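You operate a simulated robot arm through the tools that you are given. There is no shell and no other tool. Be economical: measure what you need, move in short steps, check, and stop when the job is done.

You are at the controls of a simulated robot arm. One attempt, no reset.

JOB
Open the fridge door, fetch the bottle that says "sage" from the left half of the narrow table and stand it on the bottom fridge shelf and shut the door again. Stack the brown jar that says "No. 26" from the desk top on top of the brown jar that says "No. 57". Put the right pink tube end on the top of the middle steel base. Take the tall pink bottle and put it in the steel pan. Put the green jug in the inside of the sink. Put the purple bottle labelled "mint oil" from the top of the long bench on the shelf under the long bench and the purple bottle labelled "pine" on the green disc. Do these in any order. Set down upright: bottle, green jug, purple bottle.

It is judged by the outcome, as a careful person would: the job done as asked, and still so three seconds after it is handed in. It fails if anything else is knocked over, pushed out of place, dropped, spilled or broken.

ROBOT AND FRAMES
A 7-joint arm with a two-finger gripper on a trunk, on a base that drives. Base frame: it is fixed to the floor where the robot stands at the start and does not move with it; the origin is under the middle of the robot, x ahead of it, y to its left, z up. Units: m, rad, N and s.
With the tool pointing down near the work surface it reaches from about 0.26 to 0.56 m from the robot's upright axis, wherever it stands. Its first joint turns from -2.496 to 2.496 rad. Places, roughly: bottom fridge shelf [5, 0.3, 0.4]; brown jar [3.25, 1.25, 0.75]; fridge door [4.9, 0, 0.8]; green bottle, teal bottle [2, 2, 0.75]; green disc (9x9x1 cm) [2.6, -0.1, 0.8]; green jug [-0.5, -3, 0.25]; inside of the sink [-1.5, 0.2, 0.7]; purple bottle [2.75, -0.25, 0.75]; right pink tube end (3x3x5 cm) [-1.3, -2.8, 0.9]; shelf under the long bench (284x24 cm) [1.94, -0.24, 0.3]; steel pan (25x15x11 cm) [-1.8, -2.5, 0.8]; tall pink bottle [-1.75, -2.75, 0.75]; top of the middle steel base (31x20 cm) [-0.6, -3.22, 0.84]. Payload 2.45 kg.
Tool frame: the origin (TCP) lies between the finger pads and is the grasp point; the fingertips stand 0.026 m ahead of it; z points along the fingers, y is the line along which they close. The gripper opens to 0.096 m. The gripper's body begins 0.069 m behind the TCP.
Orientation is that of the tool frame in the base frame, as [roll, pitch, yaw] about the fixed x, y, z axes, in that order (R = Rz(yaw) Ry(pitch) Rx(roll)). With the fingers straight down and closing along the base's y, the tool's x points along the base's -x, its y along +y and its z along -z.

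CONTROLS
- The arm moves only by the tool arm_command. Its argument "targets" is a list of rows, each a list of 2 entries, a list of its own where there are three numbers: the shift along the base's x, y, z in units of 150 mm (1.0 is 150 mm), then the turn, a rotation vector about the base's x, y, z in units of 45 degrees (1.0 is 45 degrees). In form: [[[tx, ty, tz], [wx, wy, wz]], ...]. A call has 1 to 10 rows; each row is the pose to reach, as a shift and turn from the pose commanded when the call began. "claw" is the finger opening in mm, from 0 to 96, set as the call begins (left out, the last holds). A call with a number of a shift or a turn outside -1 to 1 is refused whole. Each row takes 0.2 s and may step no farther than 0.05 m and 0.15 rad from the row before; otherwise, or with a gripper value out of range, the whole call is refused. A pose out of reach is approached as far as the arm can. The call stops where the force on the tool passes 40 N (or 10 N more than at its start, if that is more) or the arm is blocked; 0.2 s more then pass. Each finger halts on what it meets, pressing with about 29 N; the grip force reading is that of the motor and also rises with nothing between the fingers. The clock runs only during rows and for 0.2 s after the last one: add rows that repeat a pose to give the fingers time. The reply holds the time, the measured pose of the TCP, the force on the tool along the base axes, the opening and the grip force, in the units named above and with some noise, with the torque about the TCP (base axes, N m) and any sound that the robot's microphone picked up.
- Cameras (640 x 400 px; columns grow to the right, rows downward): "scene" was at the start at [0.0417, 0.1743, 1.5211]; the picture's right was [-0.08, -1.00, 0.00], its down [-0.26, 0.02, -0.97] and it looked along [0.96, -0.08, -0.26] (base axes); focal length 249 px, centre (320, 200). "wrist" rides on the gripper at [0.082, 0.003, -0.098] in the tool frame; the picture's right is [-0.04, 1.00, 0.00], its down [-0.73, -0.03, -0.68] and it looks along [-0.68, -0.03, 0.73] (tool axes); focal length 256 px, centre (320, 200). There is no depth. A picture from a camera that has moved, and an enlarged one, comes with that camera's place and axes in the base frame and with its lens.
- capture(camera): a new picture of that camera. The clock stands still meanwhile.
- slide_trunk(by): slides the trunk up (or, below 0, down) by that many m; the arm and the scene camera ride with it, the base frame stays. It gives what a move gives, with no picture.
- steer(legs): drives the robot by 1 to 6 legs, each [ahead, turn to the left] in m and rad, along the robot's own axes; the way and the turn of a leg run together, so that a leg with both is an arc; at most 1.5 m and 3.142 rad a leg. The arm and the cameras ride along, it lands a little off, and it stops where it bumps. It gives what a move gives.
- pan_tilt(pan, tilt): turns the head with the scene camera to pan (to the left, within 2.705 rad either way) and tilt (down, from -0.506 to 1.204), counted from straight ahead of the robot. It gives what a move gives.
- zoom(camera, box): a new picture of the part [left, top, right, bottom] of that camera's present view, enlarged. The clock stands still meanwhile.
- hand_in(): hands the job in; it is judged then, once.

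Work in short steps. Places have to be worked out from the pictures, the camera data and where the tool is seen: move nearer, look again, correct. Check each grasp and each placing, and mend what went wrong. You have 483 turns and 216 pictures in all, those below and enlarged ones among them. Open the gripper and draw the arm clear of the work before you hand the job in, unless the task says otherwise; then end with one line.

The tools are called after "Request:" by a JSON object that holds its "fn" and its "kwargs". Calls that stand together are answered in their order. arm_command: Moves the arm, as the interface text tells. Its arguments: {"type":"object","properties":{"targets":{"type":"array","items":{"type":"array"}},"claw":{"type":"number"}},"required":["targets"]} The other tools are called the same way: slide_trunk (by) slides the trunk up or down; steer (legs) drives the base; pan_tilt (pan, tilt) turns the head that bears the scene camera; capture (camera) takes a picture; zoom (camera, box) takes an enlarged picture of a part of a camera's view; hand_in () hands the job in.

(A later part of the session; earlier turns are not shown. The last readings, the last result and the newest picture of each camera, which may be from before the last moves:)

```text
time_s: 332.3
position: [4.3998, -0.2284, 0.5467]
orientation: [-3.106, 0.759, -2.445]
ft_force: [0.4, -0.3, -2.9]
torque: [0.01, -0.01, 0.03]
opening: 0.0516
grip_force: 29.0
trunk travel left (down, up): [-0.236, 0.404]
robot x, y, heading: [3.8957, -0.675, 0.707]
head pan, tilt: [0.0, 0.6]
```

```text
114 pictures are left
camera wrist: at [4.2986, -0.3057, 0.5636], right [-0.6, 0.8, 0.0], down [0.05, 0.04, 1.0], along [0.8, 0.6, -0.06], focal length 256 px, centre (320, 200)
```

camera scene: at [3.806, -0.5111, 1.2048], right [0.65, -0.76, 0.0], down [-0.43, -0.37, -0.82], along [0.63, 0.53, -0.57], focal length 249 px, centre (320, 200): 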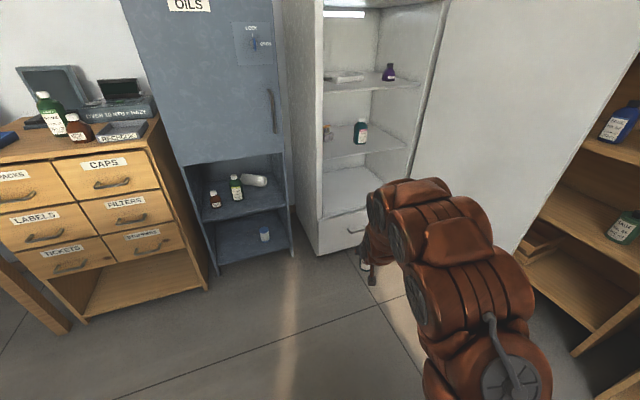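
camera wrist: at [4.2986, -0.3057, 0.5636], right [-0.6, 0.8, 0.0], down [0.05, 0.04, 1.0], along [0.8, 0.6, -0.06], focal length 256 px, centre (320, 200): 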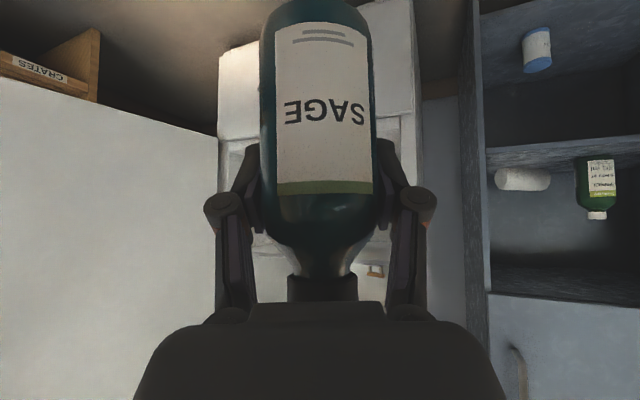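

Zoom in on the fridge's bottom shelf to get its height and depth.

Request:
{"fn": "zoom", "kwargs": {"camera": "scene", "box": [290, 100, 450, 270]}}

```text
2.35 times, centred on (370, 185) of scene
camera zoom: at [3.806, -0.5111, 1.2048], right [0.65, -0.76, 0.0], down [-0.43, -0.37, -0.82], along [0.63, 0.53, -0.57], focal length 586 px, centre (202, 235)
```

zoom: 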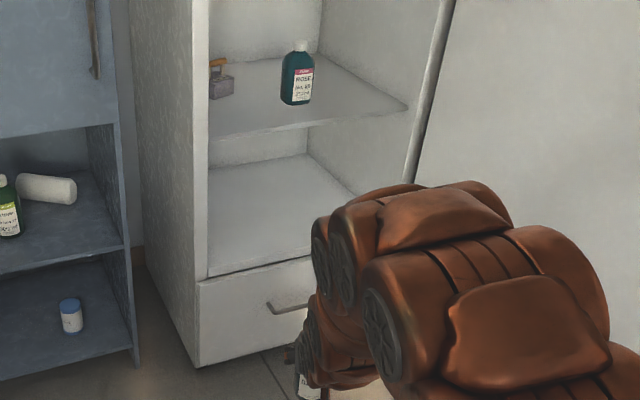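

Shelf surface appears ~0.33–0.37 high, next shelf ~0.69. Lower slightly more and drive in.

Request:
{"fn": "slide_trunk", "kwargs": {"by": -0.055}}

Request:
{"fn": "steer", "kwargs": {"legs": [[0.38, 0]]}}

Request:
{"fn": "capture", "kwargs": {"camera": "wrist"}}

Request:
{"fn": "capture", "kwargs": {"camera": "scene"}}

```text
time_s: 333.3
position: [4.3998, -0.229, 0.4908]
orientation: [-3.106, 0.76, -2.445]
ft_force: [0.9, 0.7, -2.1]
torque: [0.03, -0.01, -0.01]
opening: 0.0517
grip_force: 28.6
trunk travel left (down, up): [-0.181, 0.459]
robot x, y, heading: [3.8979, -0.677, 0.702]
head pan, tilt: [0.0, 0.6]
```

```text
time_s: 335.8
position: [4.7053, 0.0181, 0.492]
orientation: [-3.105, 0.76, -2.458]
ft_force: [-1.0, 0.0, -3.6]
torque: [0.03, -0.01, 0.0]
opening: 0.0515
grip_force: 28.8
trunk travel left (down, up): [-0.181, 0.459]
robot x, y, heading: [4.1981, -0.4223, 0.688]
head pan, tilt: [0.0, 0.6]
```

```text
112 pictures are left
camera wrist: at [4.6043, -0.0569, 0.5086], right [-0.59, 0.81, 0.0], down [0.05, 0.04, 1.0], along [0.81, 0.59, -0.06], focal length 256 px, centre (320, 200)
```

wrist: 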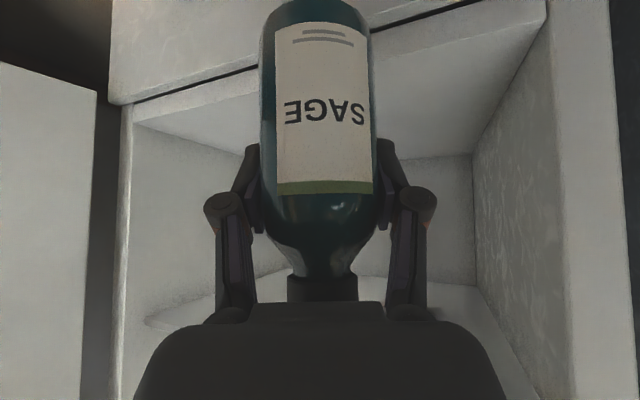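

```text
111 pictures are left
camera scene: at [4.1092, -0.2565, 1.1498], right [0.64, -0.77, 0.0], down [-0.43, -0.36, -0.82], along [0.63, 0.53, -0.57], focal length 249 px, centre (320, 200)
```

scene: 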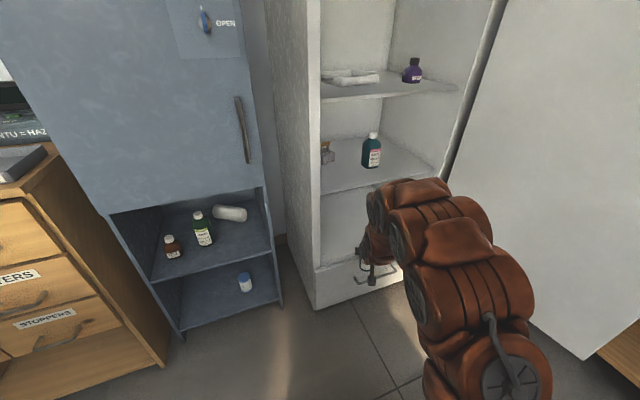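

I check where the arm's hump is relative to the middle shelf's front edge using another head pan for parallax.

Request:
{"fn": "pan_tilt", "kwargs": {"pan": -0.6, "tilt": 0.6}}

Request:
{"fn": "capture", "kwargs": {"camera": "scene"}}

Request:
{"fn": "pan_tilt", "kwargs": {"pan": 0.6, "tilt": 0.6}}

Request:
{"fn": "capture", "kwargs": {"camera": "scene"}}

```text
time_s: 336.8
position: [4.7058, 0.0186, 0.4919]
orientation: [-3.105, 0.76, -2.456]
ft_force: [0.5, 0.0, -2.9]
torque: [0.02, 0.0, 0.01]
opening: 0.0517
grip_force: 28.8
trunk travel left (down, up): [-0.181, 0.459]
robot x, y, heading: [4.1997, -0.4212, 0.689]
head pan, tilt: [-0.6, 0.6]
```

```text
110 pictures are left
camera scene: at [4.1293, -0.3047, 1.1498], right [0.09, -1.0, 0.0], down [-0.56, -0.05, -0.83], along [0.82, 0.08, -0.56], focal length 249 px, centre (320, 200)
```

scene: 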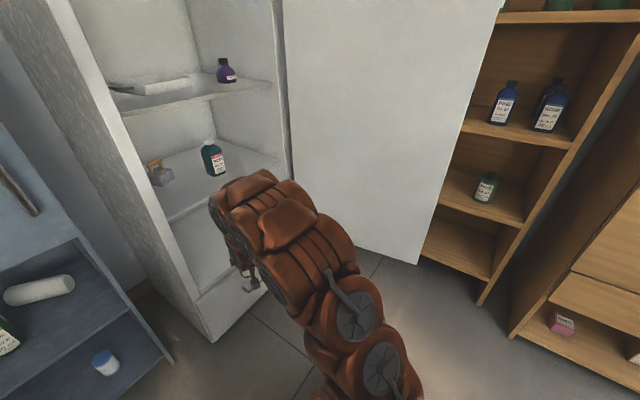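

```text
time_s: 338.1
position: [4.7064, 0.019, 0.4921]
orientation: [-3.107, 0.76, -2.457]
ft_force: [0.2, 0.2, -4.0]
torque: [0.03, 0.0, 0.01]
opening: 0.0516
grip_force: 29.0
trunk travel left (down, up): [-0.181, 0.459]
robot x, y, heading: [4.196, -0.4226, 0.693]
head pan, tilt: [0.6, 0.6]
```

```text
109 pictures are left
camera scene: at [4.0655, -0.228, 1.1498], right [0.96, -0.27, 0.0], down [-0.15, -0.54, -0.82], along [0.23, 0.79, -0.57], focal length 249 px, centre (320, 200)
```

scene: 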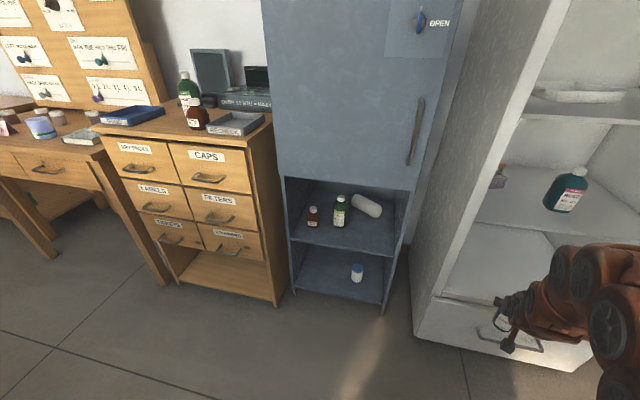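

Triangulated: the hump is ~0.19 m behind and 0.35 m above the TCP, so I can insert to l≈2.515 safely. Drive in 0.12 and then check.

Request:
{"fn": "pan_tilt", "kwargs": {"pan": 0.3, "tilt": 0.6}}

Request:
{"fn": "steer", "kwargs": {"legs": [[0.12, 0]]}}

Request:
{"fn": "capture", "kwargs": {"camera": "wrist"}}

Request:
{"fn": "capture", "kwargs": {"camera": "scene"}}

```text
time_s: 338.9
position: [4.7071, 0.019, 0.4914]
orientation: [-3.108, 0.761, -2.458]
ft_force: [-0.1, 0.1, -2.9]
torque: [0.05, 0.0, -0.02]
opening: 0.0517
grip_force: 28.7
trunk travel left (down, up): [-0.181, 0.459]
robot x, y, heading: [4.1958, -0.4219, 0.69]
head pan, tilt: [0.3, 0.6]
```

```text
time_s: 340.2
position: [4.7983, 0.0938, 0.4918]
orientation: [-3.105, 0.76, -2.46]
ft_force: [0.1, 0.0, -3.2]
torque: [0.03, -0.03, 0.02]
opening: 0.0517
grip_force: 29.2
trunk travel left (down, up): [-0.181, 0.459]
robot x, y, heading: [4.29, -0.3411, 0.696]
head pan, tilt: [0.3, 0.6]
```

```text
108 pictures are left
camera wrist: at [4.6964, 0.0186, 0.5086], right [-0.59, 0.81, 0.0], down [0.05, 0.04, 1.0], along [0.81, 0.59, -0.06], focal length 256 px, centre (320, 200)
```

wrist: 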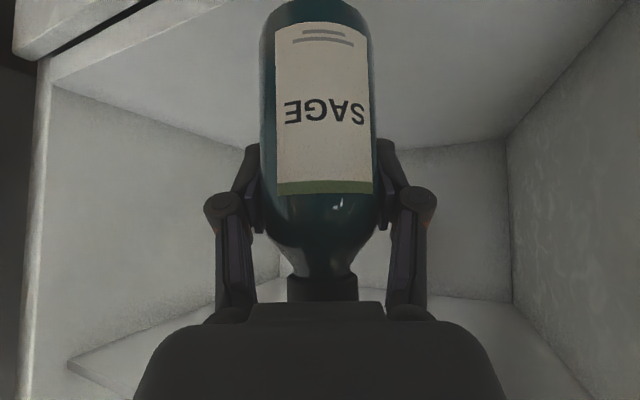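

```text
107 pictures are left
camera scene: at [4.1814, -0.1627, 1.1498], right [0.84, -0.55, 0.0], down [-0.31, -0.47, -0.82], along [0.45, 0.69, -0.57], focal length 249 px, centre (320, 200)
```

scene: 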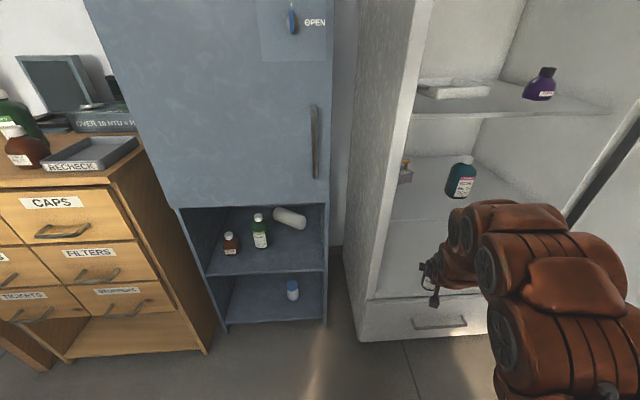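

Request:
{"fn": "steer", "kwargs": {"legs": [[0.075, 0]]}}

Request:
{"fn": "capture", "kwargs": {"camera": "scene"}}

```text
time_s: 341.2
position: [4.8553, 0.1449, 0.4931]
orientation: [-3.108, 0.759, -2.455]
ft_force: [-0.4, -0.4, -3.2]
torque: [0.02, -0.01, -0.04]
opening: 0.0517
grip_force: 28.7
trunk travel left (down, up): [-0.181, 0.459]
robot x, y, heading: [4.3466, -0.2965, 0.696]
head pan, tilt: [0.3, 0.6]
```

```text
106 pictures are left
camera scene: at [4.2393, -0.1143, 1.1498], right [0.84, -0.54, 0.0], down [-0.31, -0.47, -0.82], along [0.45, 0.69, -0.57], focal length 249 px, centre (320, 200)
```

scene: 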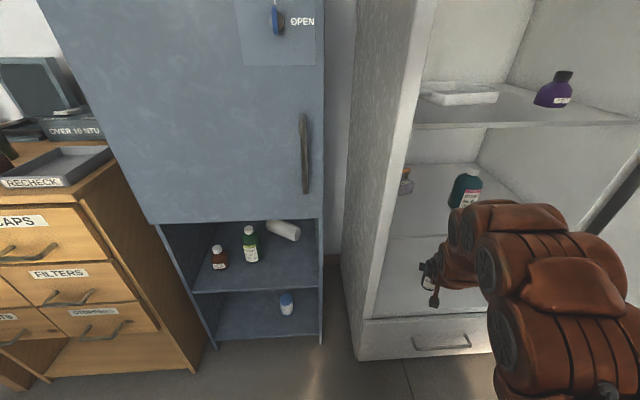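

Over the shelf at l≈2.517. Lower with the trunk 5 cm, then gently with the arm.

Request:
{"fn": "slide_trunk", "kwargs": {"by": -0.05}}

Request:
{"fn": "arm_command", "kwargs": {"targets": [[[0, 0, -0.035], [0, 0, 0]], [[0, 0, -0.07], [0, 0, 0]]]}}

Request:
{"fn": "arm_command", "kwargs": {"targets": [[[0, 0, -0.02], [0, 0, 0]], [[0, 0, -0.035], [0, 0, 0]]]}}

```text
time_s: 342.1
position: [4.8549, 0.1446, 0.442]
orientation: [-3.105, 0.762, -2.455]
ft_force: [0.5, 0.9, -2.8]
torque: [0.01, -0.02, 0.03]
opening: 0.0517
grip_force: 29.1
trunk travel left (down, up): [-0.131, 0.509]
robot x, y, heading: [4.3463, -0.2977, 0.691]
head pan, tilt: [0.3, 0.6]
```

```text
time_s: 342.7
position: [4.8554, 0.1448, 0.432]
orientation: [-3.106, 0.761, -2.455]
ft_force: [0.0, -1.6, 2.1]
torque: [0.0, 0.14, 0.03]
opening: 0.0514
grip_force: 28.8
trunk travel left (down, up): [-0.131, 0.509]
robot x, y, heading: [4.3459, -0.2966, 0.696]
head pan, tilt: [0.3, 0.6]
```

```text
time_s: 343.3
position: [4.8561, 0.146, 0.4285]
orientation: [-3.108, 0.764, -2.457]
ft_force: [6.3, -2.1, 17.6]
torque: [-0.06, -0.04, 0.01]
opening: 0.0517
grip_force: 28.7
trunk travel left (down, up): [-0.131, 0.509]
robot x, y, heading: [4.3463, -0.2989, 0.697]
head pan, tilt: [0.3, 0.6]
```

Contact. Release and look before backing out.

Request:
{"fn": "arm_command", "kwargs": {"targets": [[[0, 0, 0.01], [0, 0, 0]], [[0, 0, 0.01], [0, 0, 0]], [[0, 0, 0.01], [0, 0, 0]], [[0, 0, 0.01], [0, 0, 0]], [[0, 0, 0.01], [0, 0, 0]]], "claw": 96}}

Request:
{"fn": "capture", "kwargs": {"camera": "wrist"}}

```text
time_s: 344.5
position: [4.8555, 0.1448, 0.4279]
orientation: [-3.107, 0.759, -2.455]
ft_force: [0.0, 0.0, -0.2]
torque: [0.01, -0.01, -0.01]
opening: 0.0962
grip_force: 0.1
trunk travel left (down, up): [-0.131, 0.509]
robot x, y, heading: [4.3466, -0.2944, 0.693]
head pan, tilt: [0.3, 0.6]
```

```text
105 pictures are left
camera wrist: at [4.7537, 0.0685, 0.4448], right [-0.59, 0.81, 0.0], down [0.05, 0.04, 1.0], along [0.8, 0.59, -0.06], focal length 256 px, centre (320, 200)
```

wrist: 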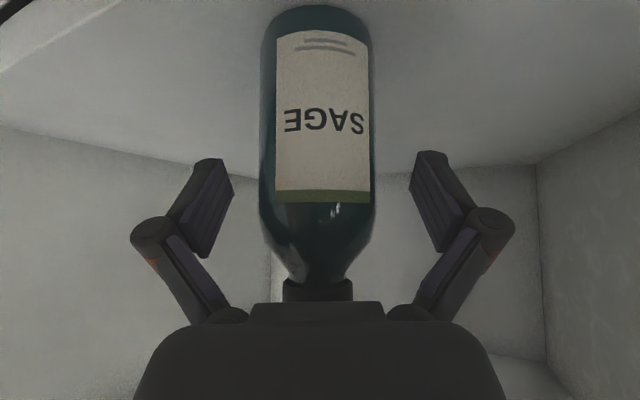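

Sage stands. Back straight out and verify.

Request:
{"fn": "steer", "kwargs": {"legs": [[-0.2, 0]]}}

Request:
{"fn": "capture", "kwargs": {"camera": "wrist"}}

```text
time_s: 346.1
position: [4.6993, 0.0149, 0.4291]
orientation: [-3.108, 0.759, -2.454]
ft_force: [0.1, 0.2, 0.0]
torque: [0.0, -0.01, -0.01]
opening: 0.0958
grip_force: 0.2
trunk travel left (down, up): [-0.131, 0.509]
robot x, y, heading: [4.1875, -0.4244, 0.694]
head pan, tilt: [0.3, 0.6]
```

```text
104 pictures are left
camera wrist: at [4.5982, -0.0608, 0.4448], right [-0.59, 0.81, 0.0], down [0.05, 0.04, 1.0], along [0.8, 0.59, -0.06], focal length 256 px, centre (320, 200)
```

wrist: 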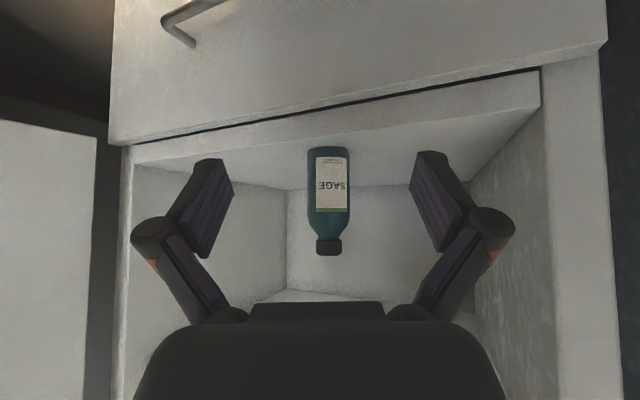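

Sage is upright on the bottom shelf. Now to close the door: I'll raise, back off, reverse to a spot in front-right, and straddle the door's free edge with the open fingers to swing it.

Request:
{"fn": "steer", "kwargs": {"legs": [[-0.45, 0]]}}

Request:
{"fn": "slide_trunk", "kwargs": {"by": 0.4}}

Request:
{"fn": "slide_trunk", "kwargs": {"by": 0.1}}

Request:
{"fn": "steer", "kwargs": {"legs": [[0, 1.692], [-0.628, 0], [0, -1.5]]}}

Request:
{"fn": "pan_tilt", "kwargs": {"pan": 0.0, "tilt": 0.6}}

Request:
{"fn": "capture", "kwargs": {"camera": "scene"}}

```text
time_s: 348.9
position: [4.3541, -0.2748, 0.4273]
orientation: [-3.108, 0.759, -2.456]
ft_force: [0.1, -0.3, -0.2]
torque: [-0.02, -0.01, 0.0]
opening: 0.0961
grip_force: 0.0
trunk travel left (down, up): [-0.131, 0.509]
robot x, y, heading: [3.8474, -0.7132, 0.695]
head pan, tilt: [0.3, 0.6]
```

```text
time_s: 352.7
position: [4.3542, -0.2737, 0.8287]
orientation: [-3.107, 0.759, -2.455]
ft_force: [-0.3, -0.7, -0.6]
torque: [-0.03, -0.02, 0.03]
opening: 0.096
grip_force: 0.0
trunk travel left (down, up): [-0.531, 0.109]
robot x, y, heading: [3.8454, -0.7182, 0.692]
head pan, tilt: [0.3, 0.6]
```

```text
time_s: 354.0
position: [4.3541, -0.2748, 0.9281]
orientation: [-3.108, 0.76, -2.454]
ft_force: [-0.2, 0.6, -0.3]
torque: [-0.01, 0.01, -0.03]
opening: 0.0958
grip_force: 0.1
trunk travel left (down, up): [-0.631, 0.009]
robot x, y, heading: [3.8436, -0.7157, 0.702]
head pan, tilt: [0.3, 0.6]
```

```text
time_s: 365.2
position: [4.7216, -0.6377, 0.9286]
orientation: [-3.107, 0.761, -2.316]
ft_force: [0.6, 0.0, -0.6]
torque: [-0.01, 0.01, -0.03]
opening: 0.0961
grip_force: 0.0
trunk travel left (down, up): [-0.631, 0.009]
robot x, y, heading: [4.28, -1.14, 0.841]
head pan, tilt: [0.3, 0.6]
```

```text
time_s: 366.0
position: [4.7222, -0.6362, 0.9294]
orientation: [-3.107, 0.759, -2.316]
ft_force: [-0.3, 0.5, -0.4]
torque: [0.04, -0.01, -0.01]
opening: 0.0963
grip_force: 0.1
trunk travel left (down, up): [-0.631, 0.009]
robot x, y, heading: [4.281, -1.1412, 0.835]
head pan, tilt: [0.0, 0.6]
```

```text
103 pictures are left
camera scene: at [4.1697, -0.9921, 1.5998], right [0.74, -0.67, 0.0], down [-0.38, -0.42, -0.83], along [0.55, 0.61, -0.56], focal length 249 px, centre (320, 200)
```

scene: 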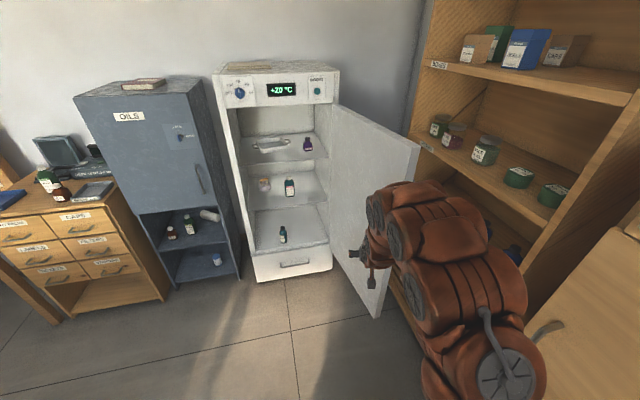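

The free edge is at about (4.94,-0.62). Lower to z≈0.63 (below the handle), aim at the edge, then advance to straddle it.

Request:
{"fn": "steer", "kwargs": {"legs": [[0, -0.2]]}}

Request:
{"fn": "slide_trunk", "kwargs": {"by": -0.3}}

Request:
{"fn": "capture", "kwargs": {"camera": "wrist"}}

```text
time_s: 367.2
position: [4.8139, -0.7344, 0.9262]
orientation: [-3.105, 0.759, -2.517]
ft_force: [-0.1, -0.2, 0.6]
torque: [0.01, -0.01, -0.02]
opening: 0.0959
grip_force: 0.2
trunk travel left (down, up): [-0.631, 0.009]
robot x, y, heading: [4.2793, -1.1449, 0.634]
head pan, tilt: [0.0, 0.6]
```

```text
time_s: 370.2
position: [4.8142, -0.7328, 0.6279]
orientation: [-3.106, 0.761, -2.516]
ft_force: [-0.1, -0.2, 0.2]
torque: [0.02, 0.01, 0.03]
opening: 0.0963
grip_force: 0.1
trunk travel left (down, up): [-0.331, 0.309]
robot x, y, heading: [4.2805, -1.1439, 0.632]
head pan, tilt: [0.0, 0.6]
```

```text
102 pictures are left
camera wrist: at [4.7081, -0.8035, 0.6448], right [-0.54, 0.84, 0.0], down [0.05, 0.03, 1.0], along [0.84, 0.54, -0.06], focal length 256 px, centre (320, 200)
```

wrist: 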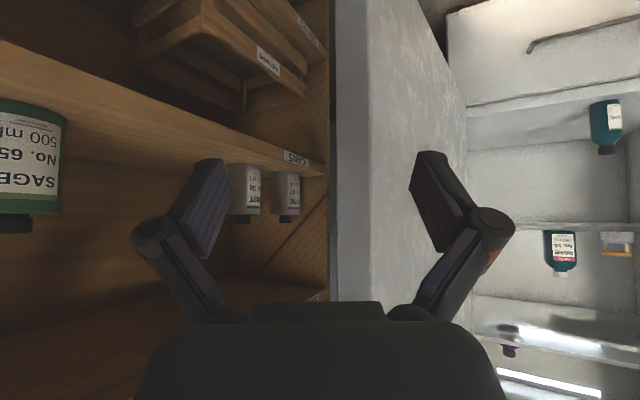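

The door edge is ~3 cm thick, slightly right of centre in the (inverted) view. Turn left 0.045 and advance 0.155.

Request:
{"fn": "steer", "kwargs": {"legs": [[0, 0.05], [0.09, 0]]}}

Request:
{"fn": "capture", "kwargs": {"camera": "wrist"}}

```text
time_s: 371.7
position: [4.8644, -0.6497, 0.629]
orientation: [-3.105, 0.759, -2.466]
ft_force: [-0.6, 0.3, 0.5]
torque: [-0.04, 0.03, 0.01]
opening: 0.0961
grip_force: 0.1
trunk travel left (down, up): [-0.331, 0.309]
robot x, y, heading: [4.3513, -1.085, 0.682]
head pan, tilt: [0.0, 0.6]
```

```text
101 pictures are left
camera wrist: at [4.7611, -0.7248, 0.6448], right [-0.58, 0.81, 0.0], down [0.05, 0.04, 1.0], along [0.81, 0.58, -0.06], focal length 256 px, centre (320, 200)
```

wrist: 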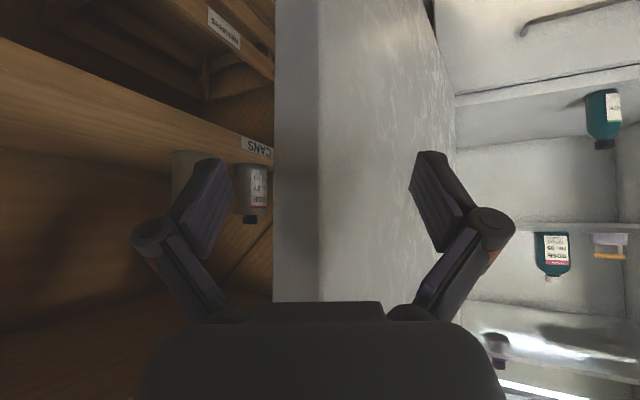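

Edge centred between the fingers. Advance 6.5 cm to straddle it.

Request:
{"fn": "steer", "kwargs": {"legs": [[0.065, 0]]}}

Request:
{"fn": "capture", "kwargs": {"camera": "wrist"}}

```text
time_s: 372.6
position: [4.8896, -0.6305, 0.6268]
orientation: [-3.104, 0.75, -2.469]
ft_force: [-28.4, -23.3, 22.0]
torque: [1.86, -2.21, 0.06]
opening: 0.0957
grip_force: 0.1
trunk travel left (down, up): [-0.331, 0.309]
robot x, y, heading: [4.3822, -1.0613, 0.686]
head pan, tilt: [0.0, 0.6]
stopped in leg 1: the force on the tool passed its limit at 169 N (the readings are from after the stop); the commanded pose is now the measured one
```

```text
100 pictures are left
camera wrist: at [4.7874, -0.7051, 0.6448], right [-0.58, 0.82, 0.0], down [0.06, 0.04, 1.0], along [0.81, 0.58, -0.07], focal length 256 px, centre (320, 200)
```

wrist: 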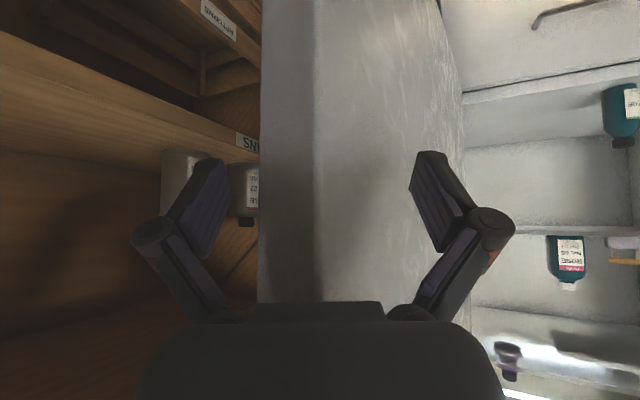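

Unexpected contact. I look at the situation from the head camera.

Request:
{"fn": "capture", "kwargs": {"camera": "scene"}}

Request:
{"fn": "pan_tilt", "kwargs": {"pan": -0.5, "tilt": 0.7}}

Request:
{"fn": "capture", "kwargs": {"camera": "scene"}}

```text
99 pictures are left
camera scene: at [4.292, -0.8971, 1.2998], right [0.63, -0.78, 0.0], down [-0.44, -0.36, -0.83], along [0.64, 0.52, -0.56], focal length 249 px, centre (320, 200)
```

scene: 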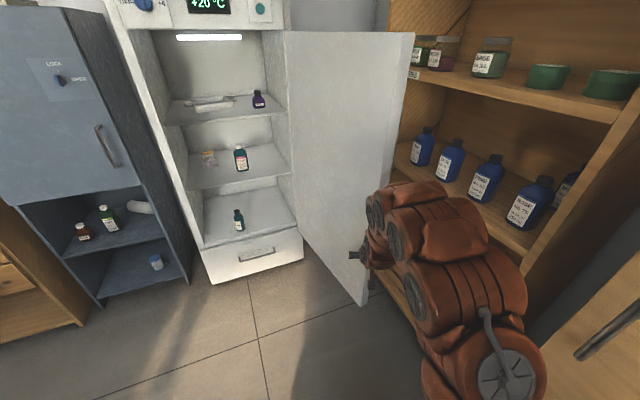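

```text
time_s: 373.6
position: [4.889, -0.6309, 0.6276]
orientation: [-3.105, 0.749, -2.468]
ft_force: [-33.4, -27.3, 19.7]
torque: [2.21, -2.81, -0.02]
opening: 0.0958
grip_force: 0.1
trunk travel left (down, up): [-0.331, 0.309]
robot x, y, heading: [4.3789, -1.0618, 0.688]
head pan, tilt: [-0.499, 0.7]
```

```text
98 pictures are left
camera scene: at [4.3071, -0.9372, 1.2912], right [0.18, -0.98, 0.0], down [-0.63, -0.12, -0.77], along [0.75, 0.14, -0.64], focal length 249 px, centre (320, 200)
```

scene: 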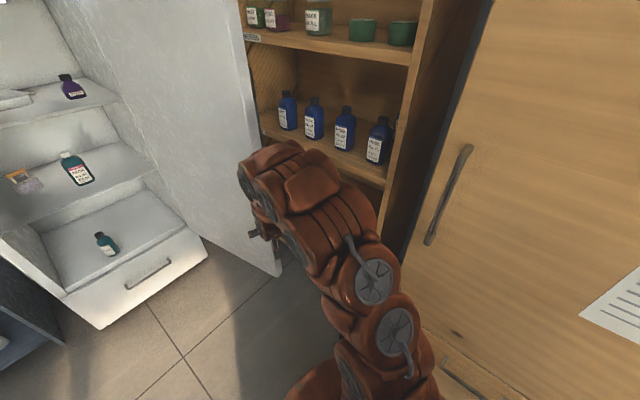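

From the force/torque line of action, the contact is the door edge against the palm — so the edge is already between the fingers. I back off 1 cm and swing left, so the outer finger pushes the door.

Request:
{"fn": "steer", "kwargs": {"legs": [[-0.015, 0], [0, 0.25]]}}

Request:
{"fn": "capture", "kwargs": {"camera": "wrist"}}

```text
time_s: 374.9
position: [4.8384, -0.6013, 0.625]
orientation: [-3.106, 0.74, -2.395]
ft_force: [-7.7, -15.8, 12.8]
torque: [0.97, -1.0, -0.13]
opening: 0.0961
grip_force: 0.1
trunk travel left (down, up): [-0.331, 0.309]
robot x, y, heading: [4.3685, -1.0686, 0.763]
head pan, tilt: [-0.499, 0.7]
stopped in leg 2: the force on the tool passed its limit at 92 N (the readings are from after the stop); the commanded pose is now the measured one
```

```text
97 pictures are left
camera wrist: at [4.7429, -0.6835, 0.6432], right [-0.64, 0.77, 0.0], down [0.06, 0.05, 1.0], along [0.76, 0.64, -0.08], focal length 256 px, centre (320, 200)
```

wrist: 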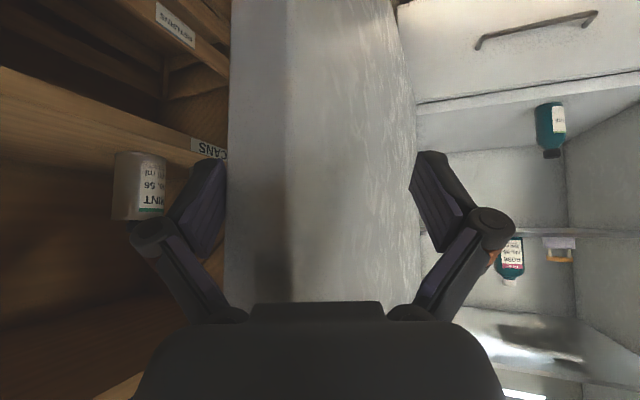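

It works; I continue with small left turns.

Request:
{"fn": "steer", "kwargs": {"legs": [[-0.02, 0], [0, 0.1], [0, 0.1]]}}

Request:
{"fn": "steer", "kwargs": {"legs": [[0, 0.1], [0, 0.1]]}}

Request:
{"fn": "capture", "kwargs": {"camera": "wrist"}}

```text
time_s: 376.7
position: [4.719, -0.5276, 0.623]
orientation: [-3.105, 0.74, -2.185]
ft_force: [-0.6, 1.1, 0.6]
torque: [0.02, -0.02, 0.0]
opening: 0.0962
grip_force: 0.0
trunk travel left (down, up): [-0.331, 0.309]
robot x, y, heading: [4.3568, -1.0852, 0.971]
head pan, tilt: [-0.499, 0.7]
```

```text
time_s: 378.2
position: [4.5999, -0.4674, 0.624]
orientation: [-3.109, 0.738, -1.986]
ft_force: [0.0, -0.2, 0.0]
torque: [0.03, -0.02, -0.02]
opening: 0.0961
grip_force: 0.2
trunk travel left (down, up): [-0.331, 0.309]
robot x, y, heading: [4.3535, -1.0824, 1.167]
head pan, tilt: [-0.499, 0.7]
```

```text
96 pictures are left
camera wrist: at [4.5452, -0.581, 0.6424], right [-0.89, 0.45, 0.0], down [0.04, 0.07, 1.0], along [0.45, 0.89, -0.08], focal length 256 px, centre (320, 200)
```

wrist: 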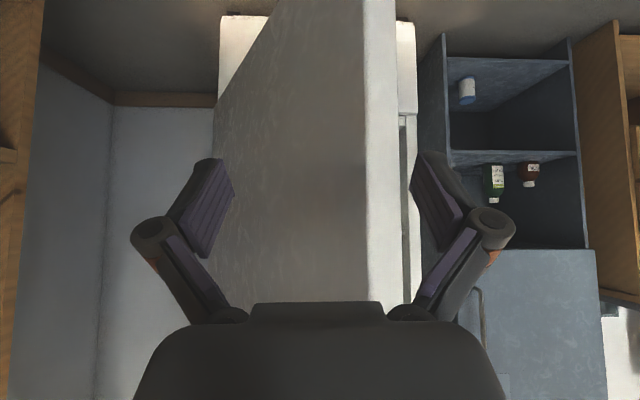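

The door has swung well toward closed. Check from the head.

Request:
{"fn": "pan_tilt", "kwargs": {"pan": 0.0, "tilt": 0.55}}

Request:
{"fn": "capture", "kwargs": {"camera": "scene"}}

```text
time_s: 379.1
position: [4.6021, -0.4663, 0.6232]
orientation: [-3.107, 0.74, -1.986]
ft_force: [0.4, -0.2, -0.2]
torque: [-0.02, -0.01, 0.0]
opening: 0.096
grip_force: 0.0
trunk travel left (down, up): [-0.331, 0.309]
robot x, y, heading: [4.3522, -1.0875, 1.176]
head pan, tilt: [0.0, 0.55]
```

```text
95 pictures are left
camera scene: at [4.2008, -0.977, 1.3043], right [0.92, -0.39, 0.0], down [-0.2, -0.48, -0.85], along [0.33, 0.78, -0.52], focal length 249 px, centre (320, 200)
```

scene: 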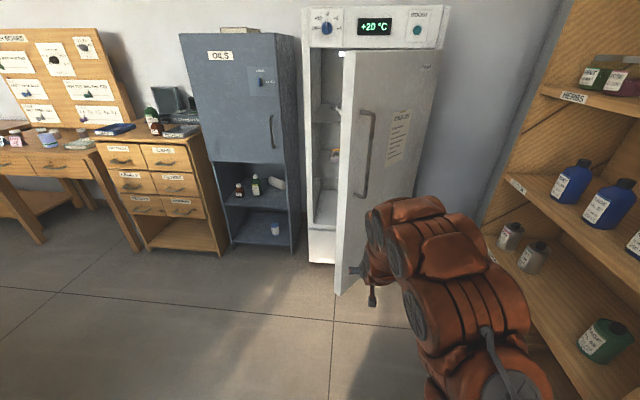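

Door ~45° open. Close the fingers and push the door shut driving forward.

Request:
{"fn": "arm_command", "kwargs": {"targets": [[[0, 0, 0], [0, 0, 0]], [[0, 0, 0], [0, 0, 0]], [[0, 0, 0], [0, 0, 0]], [[0, 0, 0], [0, 0, 0]], [[0, 0, 0], [0, 0, 0]]], "claw": 0}}

Request:
{"fn": "steer", "kwargs": {"legs": [[0, 0.12], [0.2, 0], [0.2, 0]]}}

Request:
{"fn": "capture", "kwargs": {"camera": "scene"}}

```text
time_s: 380.3
position: [4.6017, -0.467, 0.6238]
orientation: [-3.105, 0.74, -1.987]
ft_force: [0.2, -0.1, 0.2]
torque: [0.01, -0.01, -0.01]
opening: 0.0001
grip_force: 16.5
trunk travel left (down, up): [-0.331, 0.309]
robot x, y, heading: [4.3538, -1.0899, 1.171]
head pan, tilt: [0.0, 0.55]
```

```text
time_s: 382.1
position: [4.5508, -0.3405, 0.6227]
orientation: [-3.102, 0.733, -1.853]
ft_force: [0.1, 0.7, 0.5]
torque: [0.03, 0.01, -0.01]
opening: 0.0
grip_force: 28.9
trunk travel left (down, up): [-0.331, 0.309]
robot x, y, heading: [4.3844, -0.9841, 1.292]
head pan, tilt: [0.0, 0.55]
stopped in leg 2: the force on the tool passed its limit at 83 N (the readings are from after the stop); the commanded pose is now the measured one
```

```text
94 pictures are left
camera scene: at [4.2178, -0.8944, 1.3042], right [0.96, -0.28, 0.0], down [-0.14, -0.5, -0.85], along [0.23, 0.82, -0.52], focal length 249 px, centre (320, 200)
```

scene: 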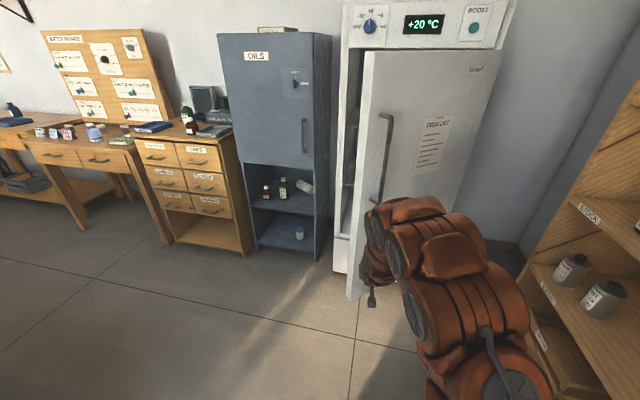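

Request:
{"fn": "steer", "kwargs": {"legs": [[0.15, 0]]}}

Request:
{"fn": "steer", "kwargs": {"legs": [[0.15, 0]]}}

Request:
{"fn": "steer", "kwargs": {"legs": [[0.15, 0]]}}

Request:
{"fn": "capture", "kwargs": {"camera": "scene"}}

```text
time_s: 383.5
position: [4.5892, -0.1899, 0.6214]
orientation: [-3.104, 0.734, -1.847]
ft_force: [-0.6, 0.6, -0.1]
torque: [0.04, 0.0, 0.03]
opening: 0.0
grip_force: 28.7
trunk travel left (down, up): [-0.331, 0.309]
robot x, y, heading: [4.4226, -0.8341, 1.298]
head pan, tilt: [0.0, 0.55]
```

```text
time_s: 384.9
position: [4.627, -0.0489, 0.622]
orientation: [-3.103, 0.733, -1.845]
ft_force: [-0.4, -0.7, -0.1]
torque: [-0.02, 0.0, 0.01]
opening: 0.0
grip_force: 28.5
trunk travel left (down, up): [-0.331, 0.309]
robot x, y, heading: [4.4651, -0.6913, 1.302]
head pan, tilt: [0.0, 0.55]
```

```text
time_s: 386.2
position: [4.667, 0.0946, 0.6217]
orientation: [-3.105, 0.733, -1.845]
ft_force: [-0.4, 0.4, -0.4]
torque: [0.02, 0.0, 0.0]
opening: 0.0001
grip_force: 28.2
trunk travel left (down, up): [-0.331, 0.309]
robot x, y, heading: [4.5061, -0.5495, 1.302]
head pan, tilt: [0.0, 0.55]
```

```text
93 pictures are left
camera scene: at [4.3385, -0.4616, 1.3043], right [0.96, -0.27, 0.0], down [-0.14, -0.5, -0.85], along [0.23, 0.82, -0.52], focal length 249 px, centre (320, 200)
```

scene: 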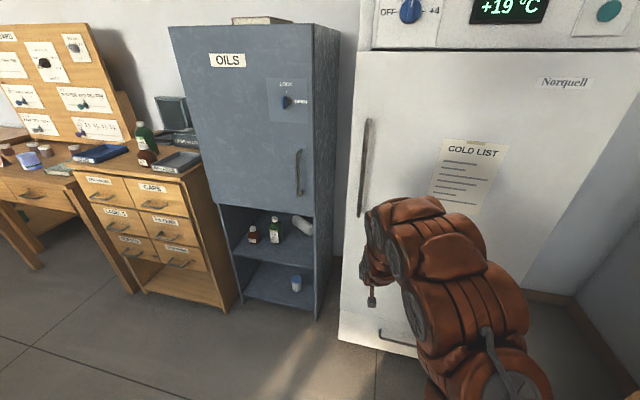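

The door looks shut, temperature falling. One more firm push to be sure.

Request:
{"fn": "steer", "kwargs": {"legs": [[0.1, 0]]}}

Request:
{"fn": "steer", "kwargs": {"legs": [[-0.35, 0]]}}

Request:
{"fn": "capture", "kwargs": {"camera": "scene"}}

```text
time_s: 387.0
position: [4.6672, 0.1009, 0.6197]
orientation: [-3.1, 0.724, -1.84]
ft_force: [-5.9, -12.3, 6.3]
torque: [0.03, -0.07, -0.05]
opening: 0.0
grip_force: 28.5
trunk travel left (down, up): [-0.331, 0.309]
robot x, y, heading: [4.5072, -0.5401, 1.304]
head pan, tilt: [0.0, 0.55]
stopped in leg 1: the force on the tool passed its limit at 79 N (the readings are from after the stop); the commanded pose is now the measured one
```

```text
time_s: 389.3
position: [4.5758, -0.2457, 0.6189]
orientation: [-3.1, 0.724, -1.849]
ft_force: [-0.3, -0.1, -0.9]
torque: [-0.01, 0.06, 0.02]
opening: 0.0001
grip_force: 28.0
trunk travel left (down, up): [-0.331, 0.309]
robot x, y, heading: [4.4089, -0.8844, 1.294]
head pan, tilt: [0.0, 0.55]
```

```text
92 pictures are left
camera scene: at [4.245, -0.7972, 1.3043], right [0.96, -0.27, 0.0], down [-0.14, -0.5, -0.85], along [0.23, 0.82, -0.52], focal length 249 px, centre (320, 200)
```

scene: 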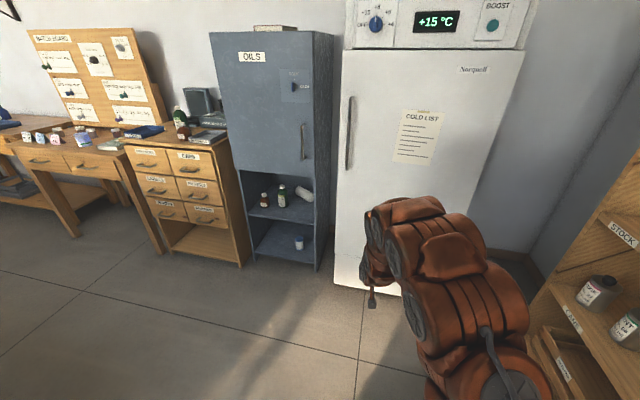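

Fridge shut with sage inside. Next the brown jars on the desk: raise the arm and drive to the desk.

Request:
{"fn": "slide_trunk", "kwargs": {"by": 0.3}}

Request:
{"fn": "steer", "kwargs": {"legs": [[0, 0.928], [1.27, 0], [0, 0.405], [0.85, 0], [0, -1.571]]}}

Request:
{"fn": "capture", "kwargs": {"camera": "scene"}}

```text
time_s: 392.3
position: [4.5755, -0.2456, 0.919]
orientation: [-3.098, 0.723, -1.849]
ft_force: [0.1, 1.2, -0.6]
torque: [0.01, -0.02, 0.03]
opening: 0.0
grip_force: 28.2
trunk travel left (down, up): [-0.631, 0.009]
robot x, y, heading: [4.4121, -0.8851, 1.301]
head pan, tilt: [0.0, 0.55]
```

```text
time_s: 410.1
position: [3.2327, 1.0759, 0.9188]
orientation: [-3.099, 0.727, -2.105]
ft_force: [-0.3, -0.1, 0.7]
torque: [-0.04, 0.0, 0.03]
opening: 0.0
grip_force: 28.5
trunk travel left (down, up): [-0.631, 0.009]
robot x, y, heading: [2.907, 0.5001, 1.039]
head pan, tilt: [0.0, 0.55]
```

```text
91 pictures are left
camera scene: at [2.7742, 0.6256, 1.6043], right [0.86, -0.51, 0.0], down [-0.27, -0.45, -0.85], along [0.43, 0.73, -0.52], focal length 249 px, centre (320, 200)
```

scene: 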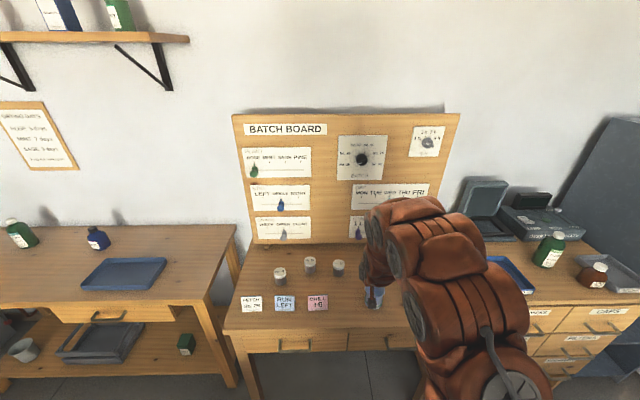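

Request:
{"fn": "zoom", "kwargs": {"camera": "scene", "box": [230, 240, 400, 340]}}

Request:
{"fn": "zoom", "kwargs": {"camera": "scene", "box": [260, 245, 360, 300]}}

```text
3.76 times, centred on (315, 290) of scene
camera zoom: at [2.7742, 0.6256, 1.6043], right [0.86, -0.51, 0.0], down [-0.27, -0.45, -0.85], along [0.43, 0.73, -0.52], focal length 938 px, centre (339, -139)
```

zoom: 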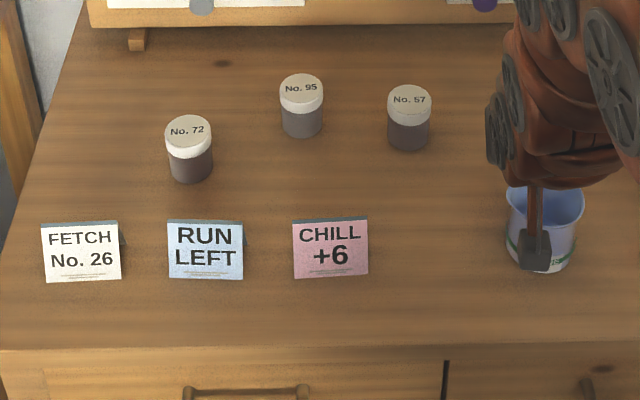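

```text
6.40 times, centred on (310, 272) of scene
camera zoom: at [2.7742, 0.6256, 1.6043], right [0.86, -0.51, 0.0], down [-0.27, -0.45, -0.85], along [0.43, 0.73, -0.52], focal length 1594 px, centre (384, -264)
```

zoom: 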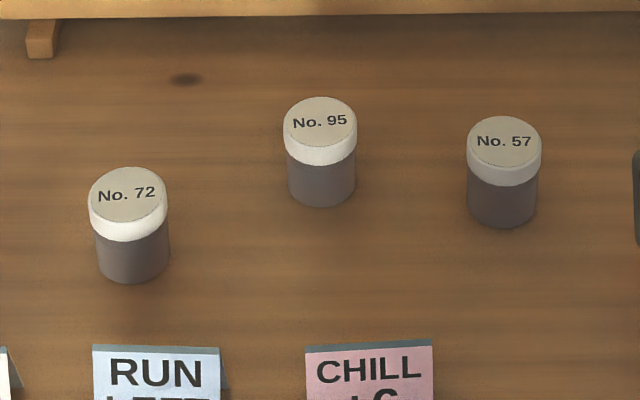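

No. 57 found; No. 26 must be hidden behind my arm. Pan for a different viewpoint.

Request:
{"fn": "pan_tilt", "kwargs": {"pan": -0.8, "tilt": 0.55}}

Request:
{"fn": "capture", "kwargs": {"camera": "scene"}}

Request:
{"fn": "capture", "kwargs": {"camera": "wrist"}}

```text
time_s: 411.2
position: [3.234, 1.0759, 0.9196]
orientation: [-3.099, 0.725, -2.105]
ft_force: [-0.1, 0.4, 0.3]
torque: [0.01, 0.02, 0.01]
opening: 0.0001
grip_force: 28.5
trunk travel left (down, up): [-0.631, 0.009]
robot x, y, heading: [2.9116, 0.4981, 1.042]
head pan, tilt: [-0.799, 0.55]
```

```text
88 pictures are left
camera scene: at [2.8158, 0.5696, 1.6043], right [0.24, -0.97, 0.0], down [-0.51, -0.12, -0.85], along [0.83, 0.2, -0.52], focal length 249 px, centre (320, 200)
```

scene: 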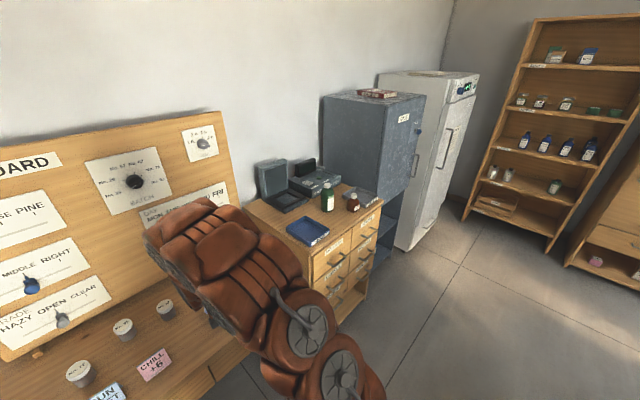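

```text
87 pictures are left
camera wrist: at [3.1643, 0.9702, 0.9405], right [-0.83, 0.56, 0.0], down [0.05, 0.08, 1.0], along [0.55, 0.83, -0.1], focal length 256 px, centre (320, 200)
```

wrist: 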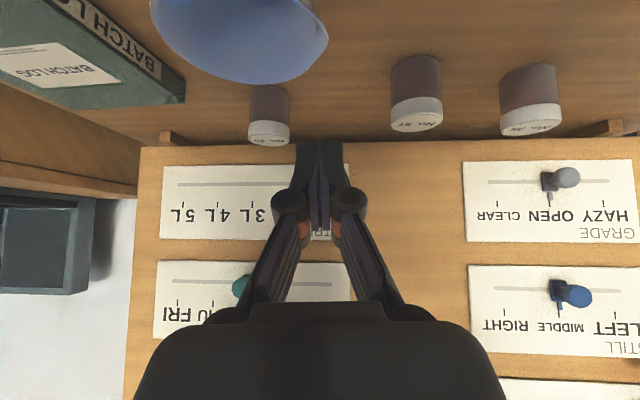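

Request:
{"fn": "zoom", "kwargs": {"camera": "wrist", "box": [230, 60, 310, 160]}}

```text
4.00 times, centred on (270, 110) of wrist
camera zoom: at [3.1643, 0.9702, 0.9405], right [-0.83, 0.56, 0.0], down [0.05, 0.08, 1.0], along [0.55, 0.83, -0.1], focal length 1024 px, centre (520, 560)
```

zoom: 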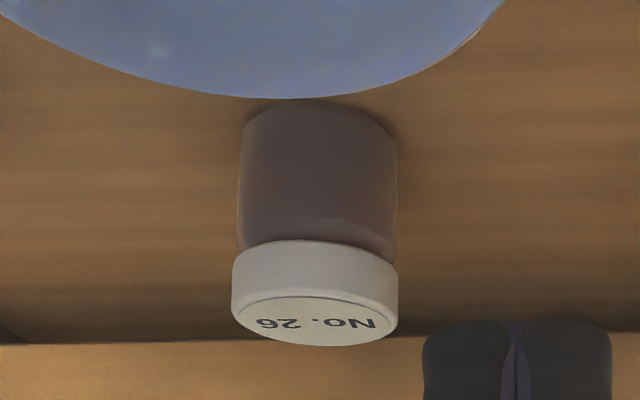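

No. 26 is behind the blue mug at about (3.372, 1.178); No. 57 at (3.220, 1.228); desk z≈0.78, jars ~5.3 cm tall. I raise the hand, reposition to the right, and reduce the tilt to ~20° for better wrist view.

Request:
{"fn": "arm_command", "kwargs": {"targets": [[[0, 0, 0.2], [0, 0, 0]], [[0, 0, 0.4], [0, 0, 0]], [[0, 0, 0.6], [0, 0, 0]], [[0, 0, 0.8], [0, 0, 0]], [[0, 0, 1.0], [0, 0, 0]]], "claw": 80}}

Request:
{"fn": "steer", "kwargs": {"legs": [[0, -0.636], [0.268, 0], [0, 0.807]]}}

Request:
{"fn": "pan_tilt", "kwargs": {"pan": 0.0, "tilt": 0.8}}

Request:
{"fn": "capture", "kwargs": {"camera": "scene"}}

```text
time_s: 412.4
position: [3.2337, 1.0763, 1.0683]
orientation: [-3.102, 0.725, -2.105]
ft_force: [0.2, 0.1, 0.6]
torque: [0.0, -0.01, -0.01]
opening: 0.08
grip_force: 0.0
trunk travel left (down, up): [-0.631, 0.009]
robot x, y, heading: [2.9098, 0.4974, 1.044]
head pan, tilt: [-0.799, 0.55]
```

```text
time_s: 418.1
position: [3.3866, 1.2218, 1.0673]
orientation: [-3.102, 0.725, -1.946]
ft_force: [-0.3, -0.3, -0.2]
torque: [0.0, -0.01, -0.01]
opening: 0.0798
grip_force: 0.0
trunk travel left (down, up): [-0.631, 0.009]
robot x, y, heading: [3.1622, 0.6009, 1.199]
head pan, tilt: [-0.799, 0.55]
```

```text
time_s: 419.3
position: [3.3869, 1.2217, 1.0681]
orientation: [-3.102, 0.725, -1.946]
ft_force: [0.6, -0.7, 0.3]
torque: [0.0, 0.02, -0.01]
opening: 0.0799
grip_force: 0.0
trunk travel left (down, up): [-0.631, 0.009]
robot x, y, heading: [3.1591, 0.6009, 1.196]
head pan, tilt: [0.0, 0.799]
```

```text
85 pictures are left
camera scene: at [3.0007, 0.6965, 1.5829], right [0.93, -0.37, 0.0], down [-0.26, -0.67, -0.7], along [0.26, 0.65, -0.72], focal length 249 px, centre (320, 200)
```

scene: 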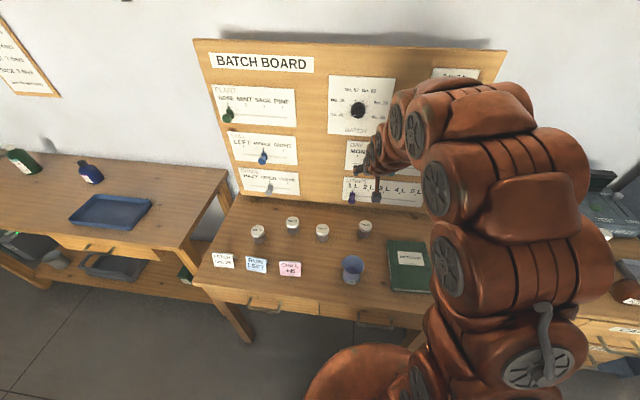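

Request:
{"fn": "zoom", "kwargs": {"camera": "scene", "box": [240, 200, 400, 300]}}

```text
4.00 times, centred on (320, 250) of scene
camera zoom: at [3.0007, 0.6965, 1.5829], right [0.93, -0.37, 0.0], down [-0.26, -0.67, -0.7], along [0.26, 0.65, -0.72], focal length 996 px, centre (320, 0)
```

zoom: 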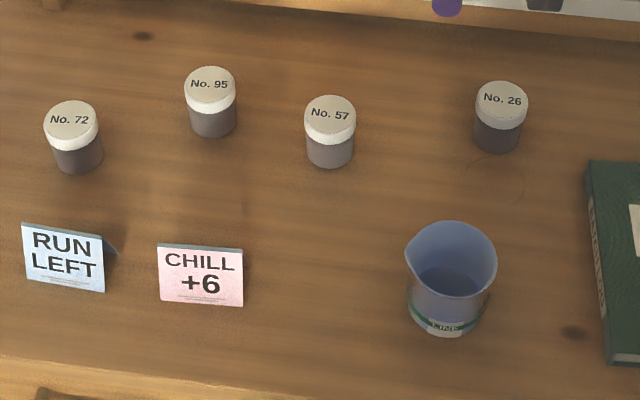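

Caps: No. 26 at (3.38, 1.182), No. 57 at (3.225, 1.229). Rotate to ~20° tilt above No. 26.

Request:
{"fn": "arm_command", "kwargs": {"targets": [[[-0.02, -0.09, 0], [-0.11, 0.044, 0]], [[-0.03, -0.18, 0], [-0.22, 0.088, 0]], [[-0.045, -0.27, 0], [-0.33, 0.132, 0]], [[-0.045, -0.27, -0.1], [-0.445, 0.175, 0]], [[-0.045, -0.27, -0.3], [-0.445, 0.175, 0]]]}}

Request:
{"fn": "capture", "kwargs": {"camera": "wrist"}}

```text
time_s: 420.5
position: [3.3787, 1.1785, 1.0235]
orientation: [-3.101, 0.347, -1.947]
ft_force: [-0.6, 0.9, 0.0]
torque: [0.07, 0.01, 0.01]
opening: 0.0799
grip_force: 0.0
trunk travel left (down, up): [-0.631, 0.009]
robot x, y, heading: [3.1631, 0.6001, 1.202]
head pan, tilt: [0.0, 0.799]
```

```text
83 pictures are left
camera wrist: at [3.3325, 1.0781, 1.0886], right [-0.91, 0.41, -0.03], down [0.17, 0.43, 0.89], along [0.38, 0.8, -0.46], focal length 256 px, centre (320, 200)
```

wrist: 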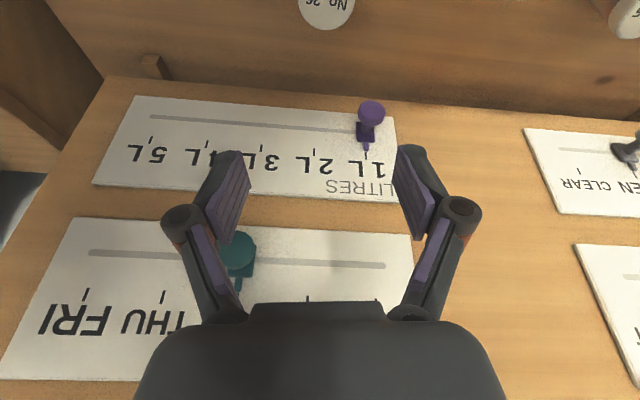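

No. 26 confirmed at (3.383, 1.186). Descend 13 cm with small xy correction and look.

Request:
{"fn": "arm_command", "kwargs": {"targets": [[[0.03, 0.05, -0.3], [0, 0, 0]], [[0.03, 0.05, -0.6], [0, 0, 0]], [[0.03, 0.05, -0.87], [0, 0, 0]]]}}

Request:
{"fn": "capture", "kwargs": {"camera": "wrist"}}

```text
time_s: 421.3
position: [3.3853, 1.1855, 0.8947]
orientation: [-3.1, 0.351, -1.947]
ft_force: [-0.8, -1.0, 1.1]
torque: [0.03, -0.02, 0.03]
opening: 0.08
grip_force: 0.0
trunk travel left (down, up): [-0.631, 0.009]
robot x, y, heading: [3.1626, 0.6014, 1.2]
head pan, tilt: [0.0, 0.799]
```

```text
82 pictures are left
camera wrist: at [3.3383, 1.085, 0.9606], right [-0.91, 0.41, -0.03], down [0.17, 0.42, 0.89], along [0.38, 0.81, -0.45], focal length 256 px, centre (320, 200)
```

wrist: 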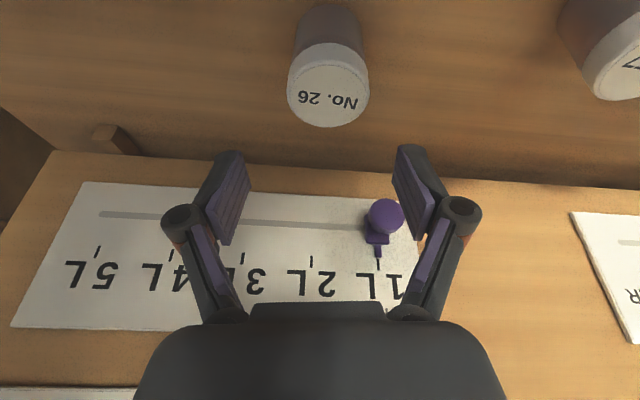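

Aligned. Descend to 0.813 and grip.

Request:
{"fn": "arm_command", "kwargs": {"targets": [[[-0.01, 0, -0.3], [0, 0, 0]], [[-0.01, 0, -0.55], [0, 0, 0]]]}}

Request:
{"fn": "arm_command", "kwargs": {"targets": [[[0, 0, 0], [0, 0, 0]], [[0, 0, 0], [0, 0, 0]], [[0, 0, 0], [0, 0, 0]], [[0, 0, 0], [0, 0, 0]], [[0, 0, 0], [0, 0, 0]]], "claw": 35}}

Request:
{"fn": "capture", "kwargs": {"camera": "wrist"}}

```text
time_s: 421.9
position: [3.381, 1.1876, 0.8126]
orientation: [-3.101, 0.35, -1.948]
ft_force: [0.8, -0.4, 0.2]
torque: [0.0, 0.02, 0.01]
opening: 0.0799
grip_force: 0.1
trunk travel left (down, up): [-0.631, 0.009]
robot x, y, heading: [3.1586, 0.6013, 1.197]
head pan, tilt: [0.0, 0.799]
```

```text
time_s: 423.1
position: [3.38, 1.1869, 0.8131]
orientation: [-3.098, 0.347, -1.946]
ft_force: [-0.9, -0.3, 4.0]
torque: [-0.01, 0.13, -0.03]
opening: 0.0465
grip_force: 28.2
trunk travel left (down, up): [-0.631, 0.009]
robot x, y, heading: [3.1604, 0.6015, 1.196]
head pan, tilt: [0.0, 0.799]
```

```text
81 pictures are left
camera wrist: at [3.3344, 1.086, 0.8782], right [-0.91, 0.41, -0.02], down [0.17, 0.42, 0.89], along [0.38, 0.81, -0.46], focal length 256 px, centre (320, 200)
```

wrist: 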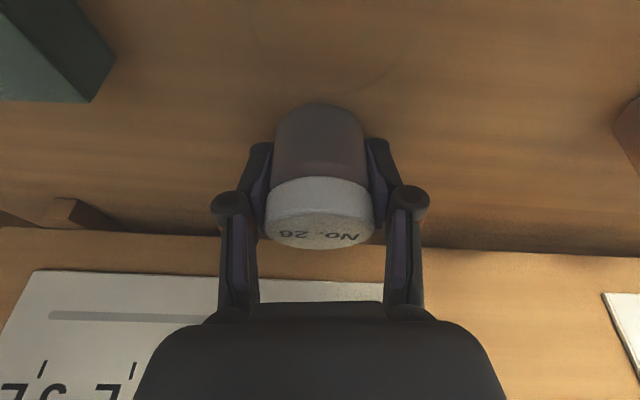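

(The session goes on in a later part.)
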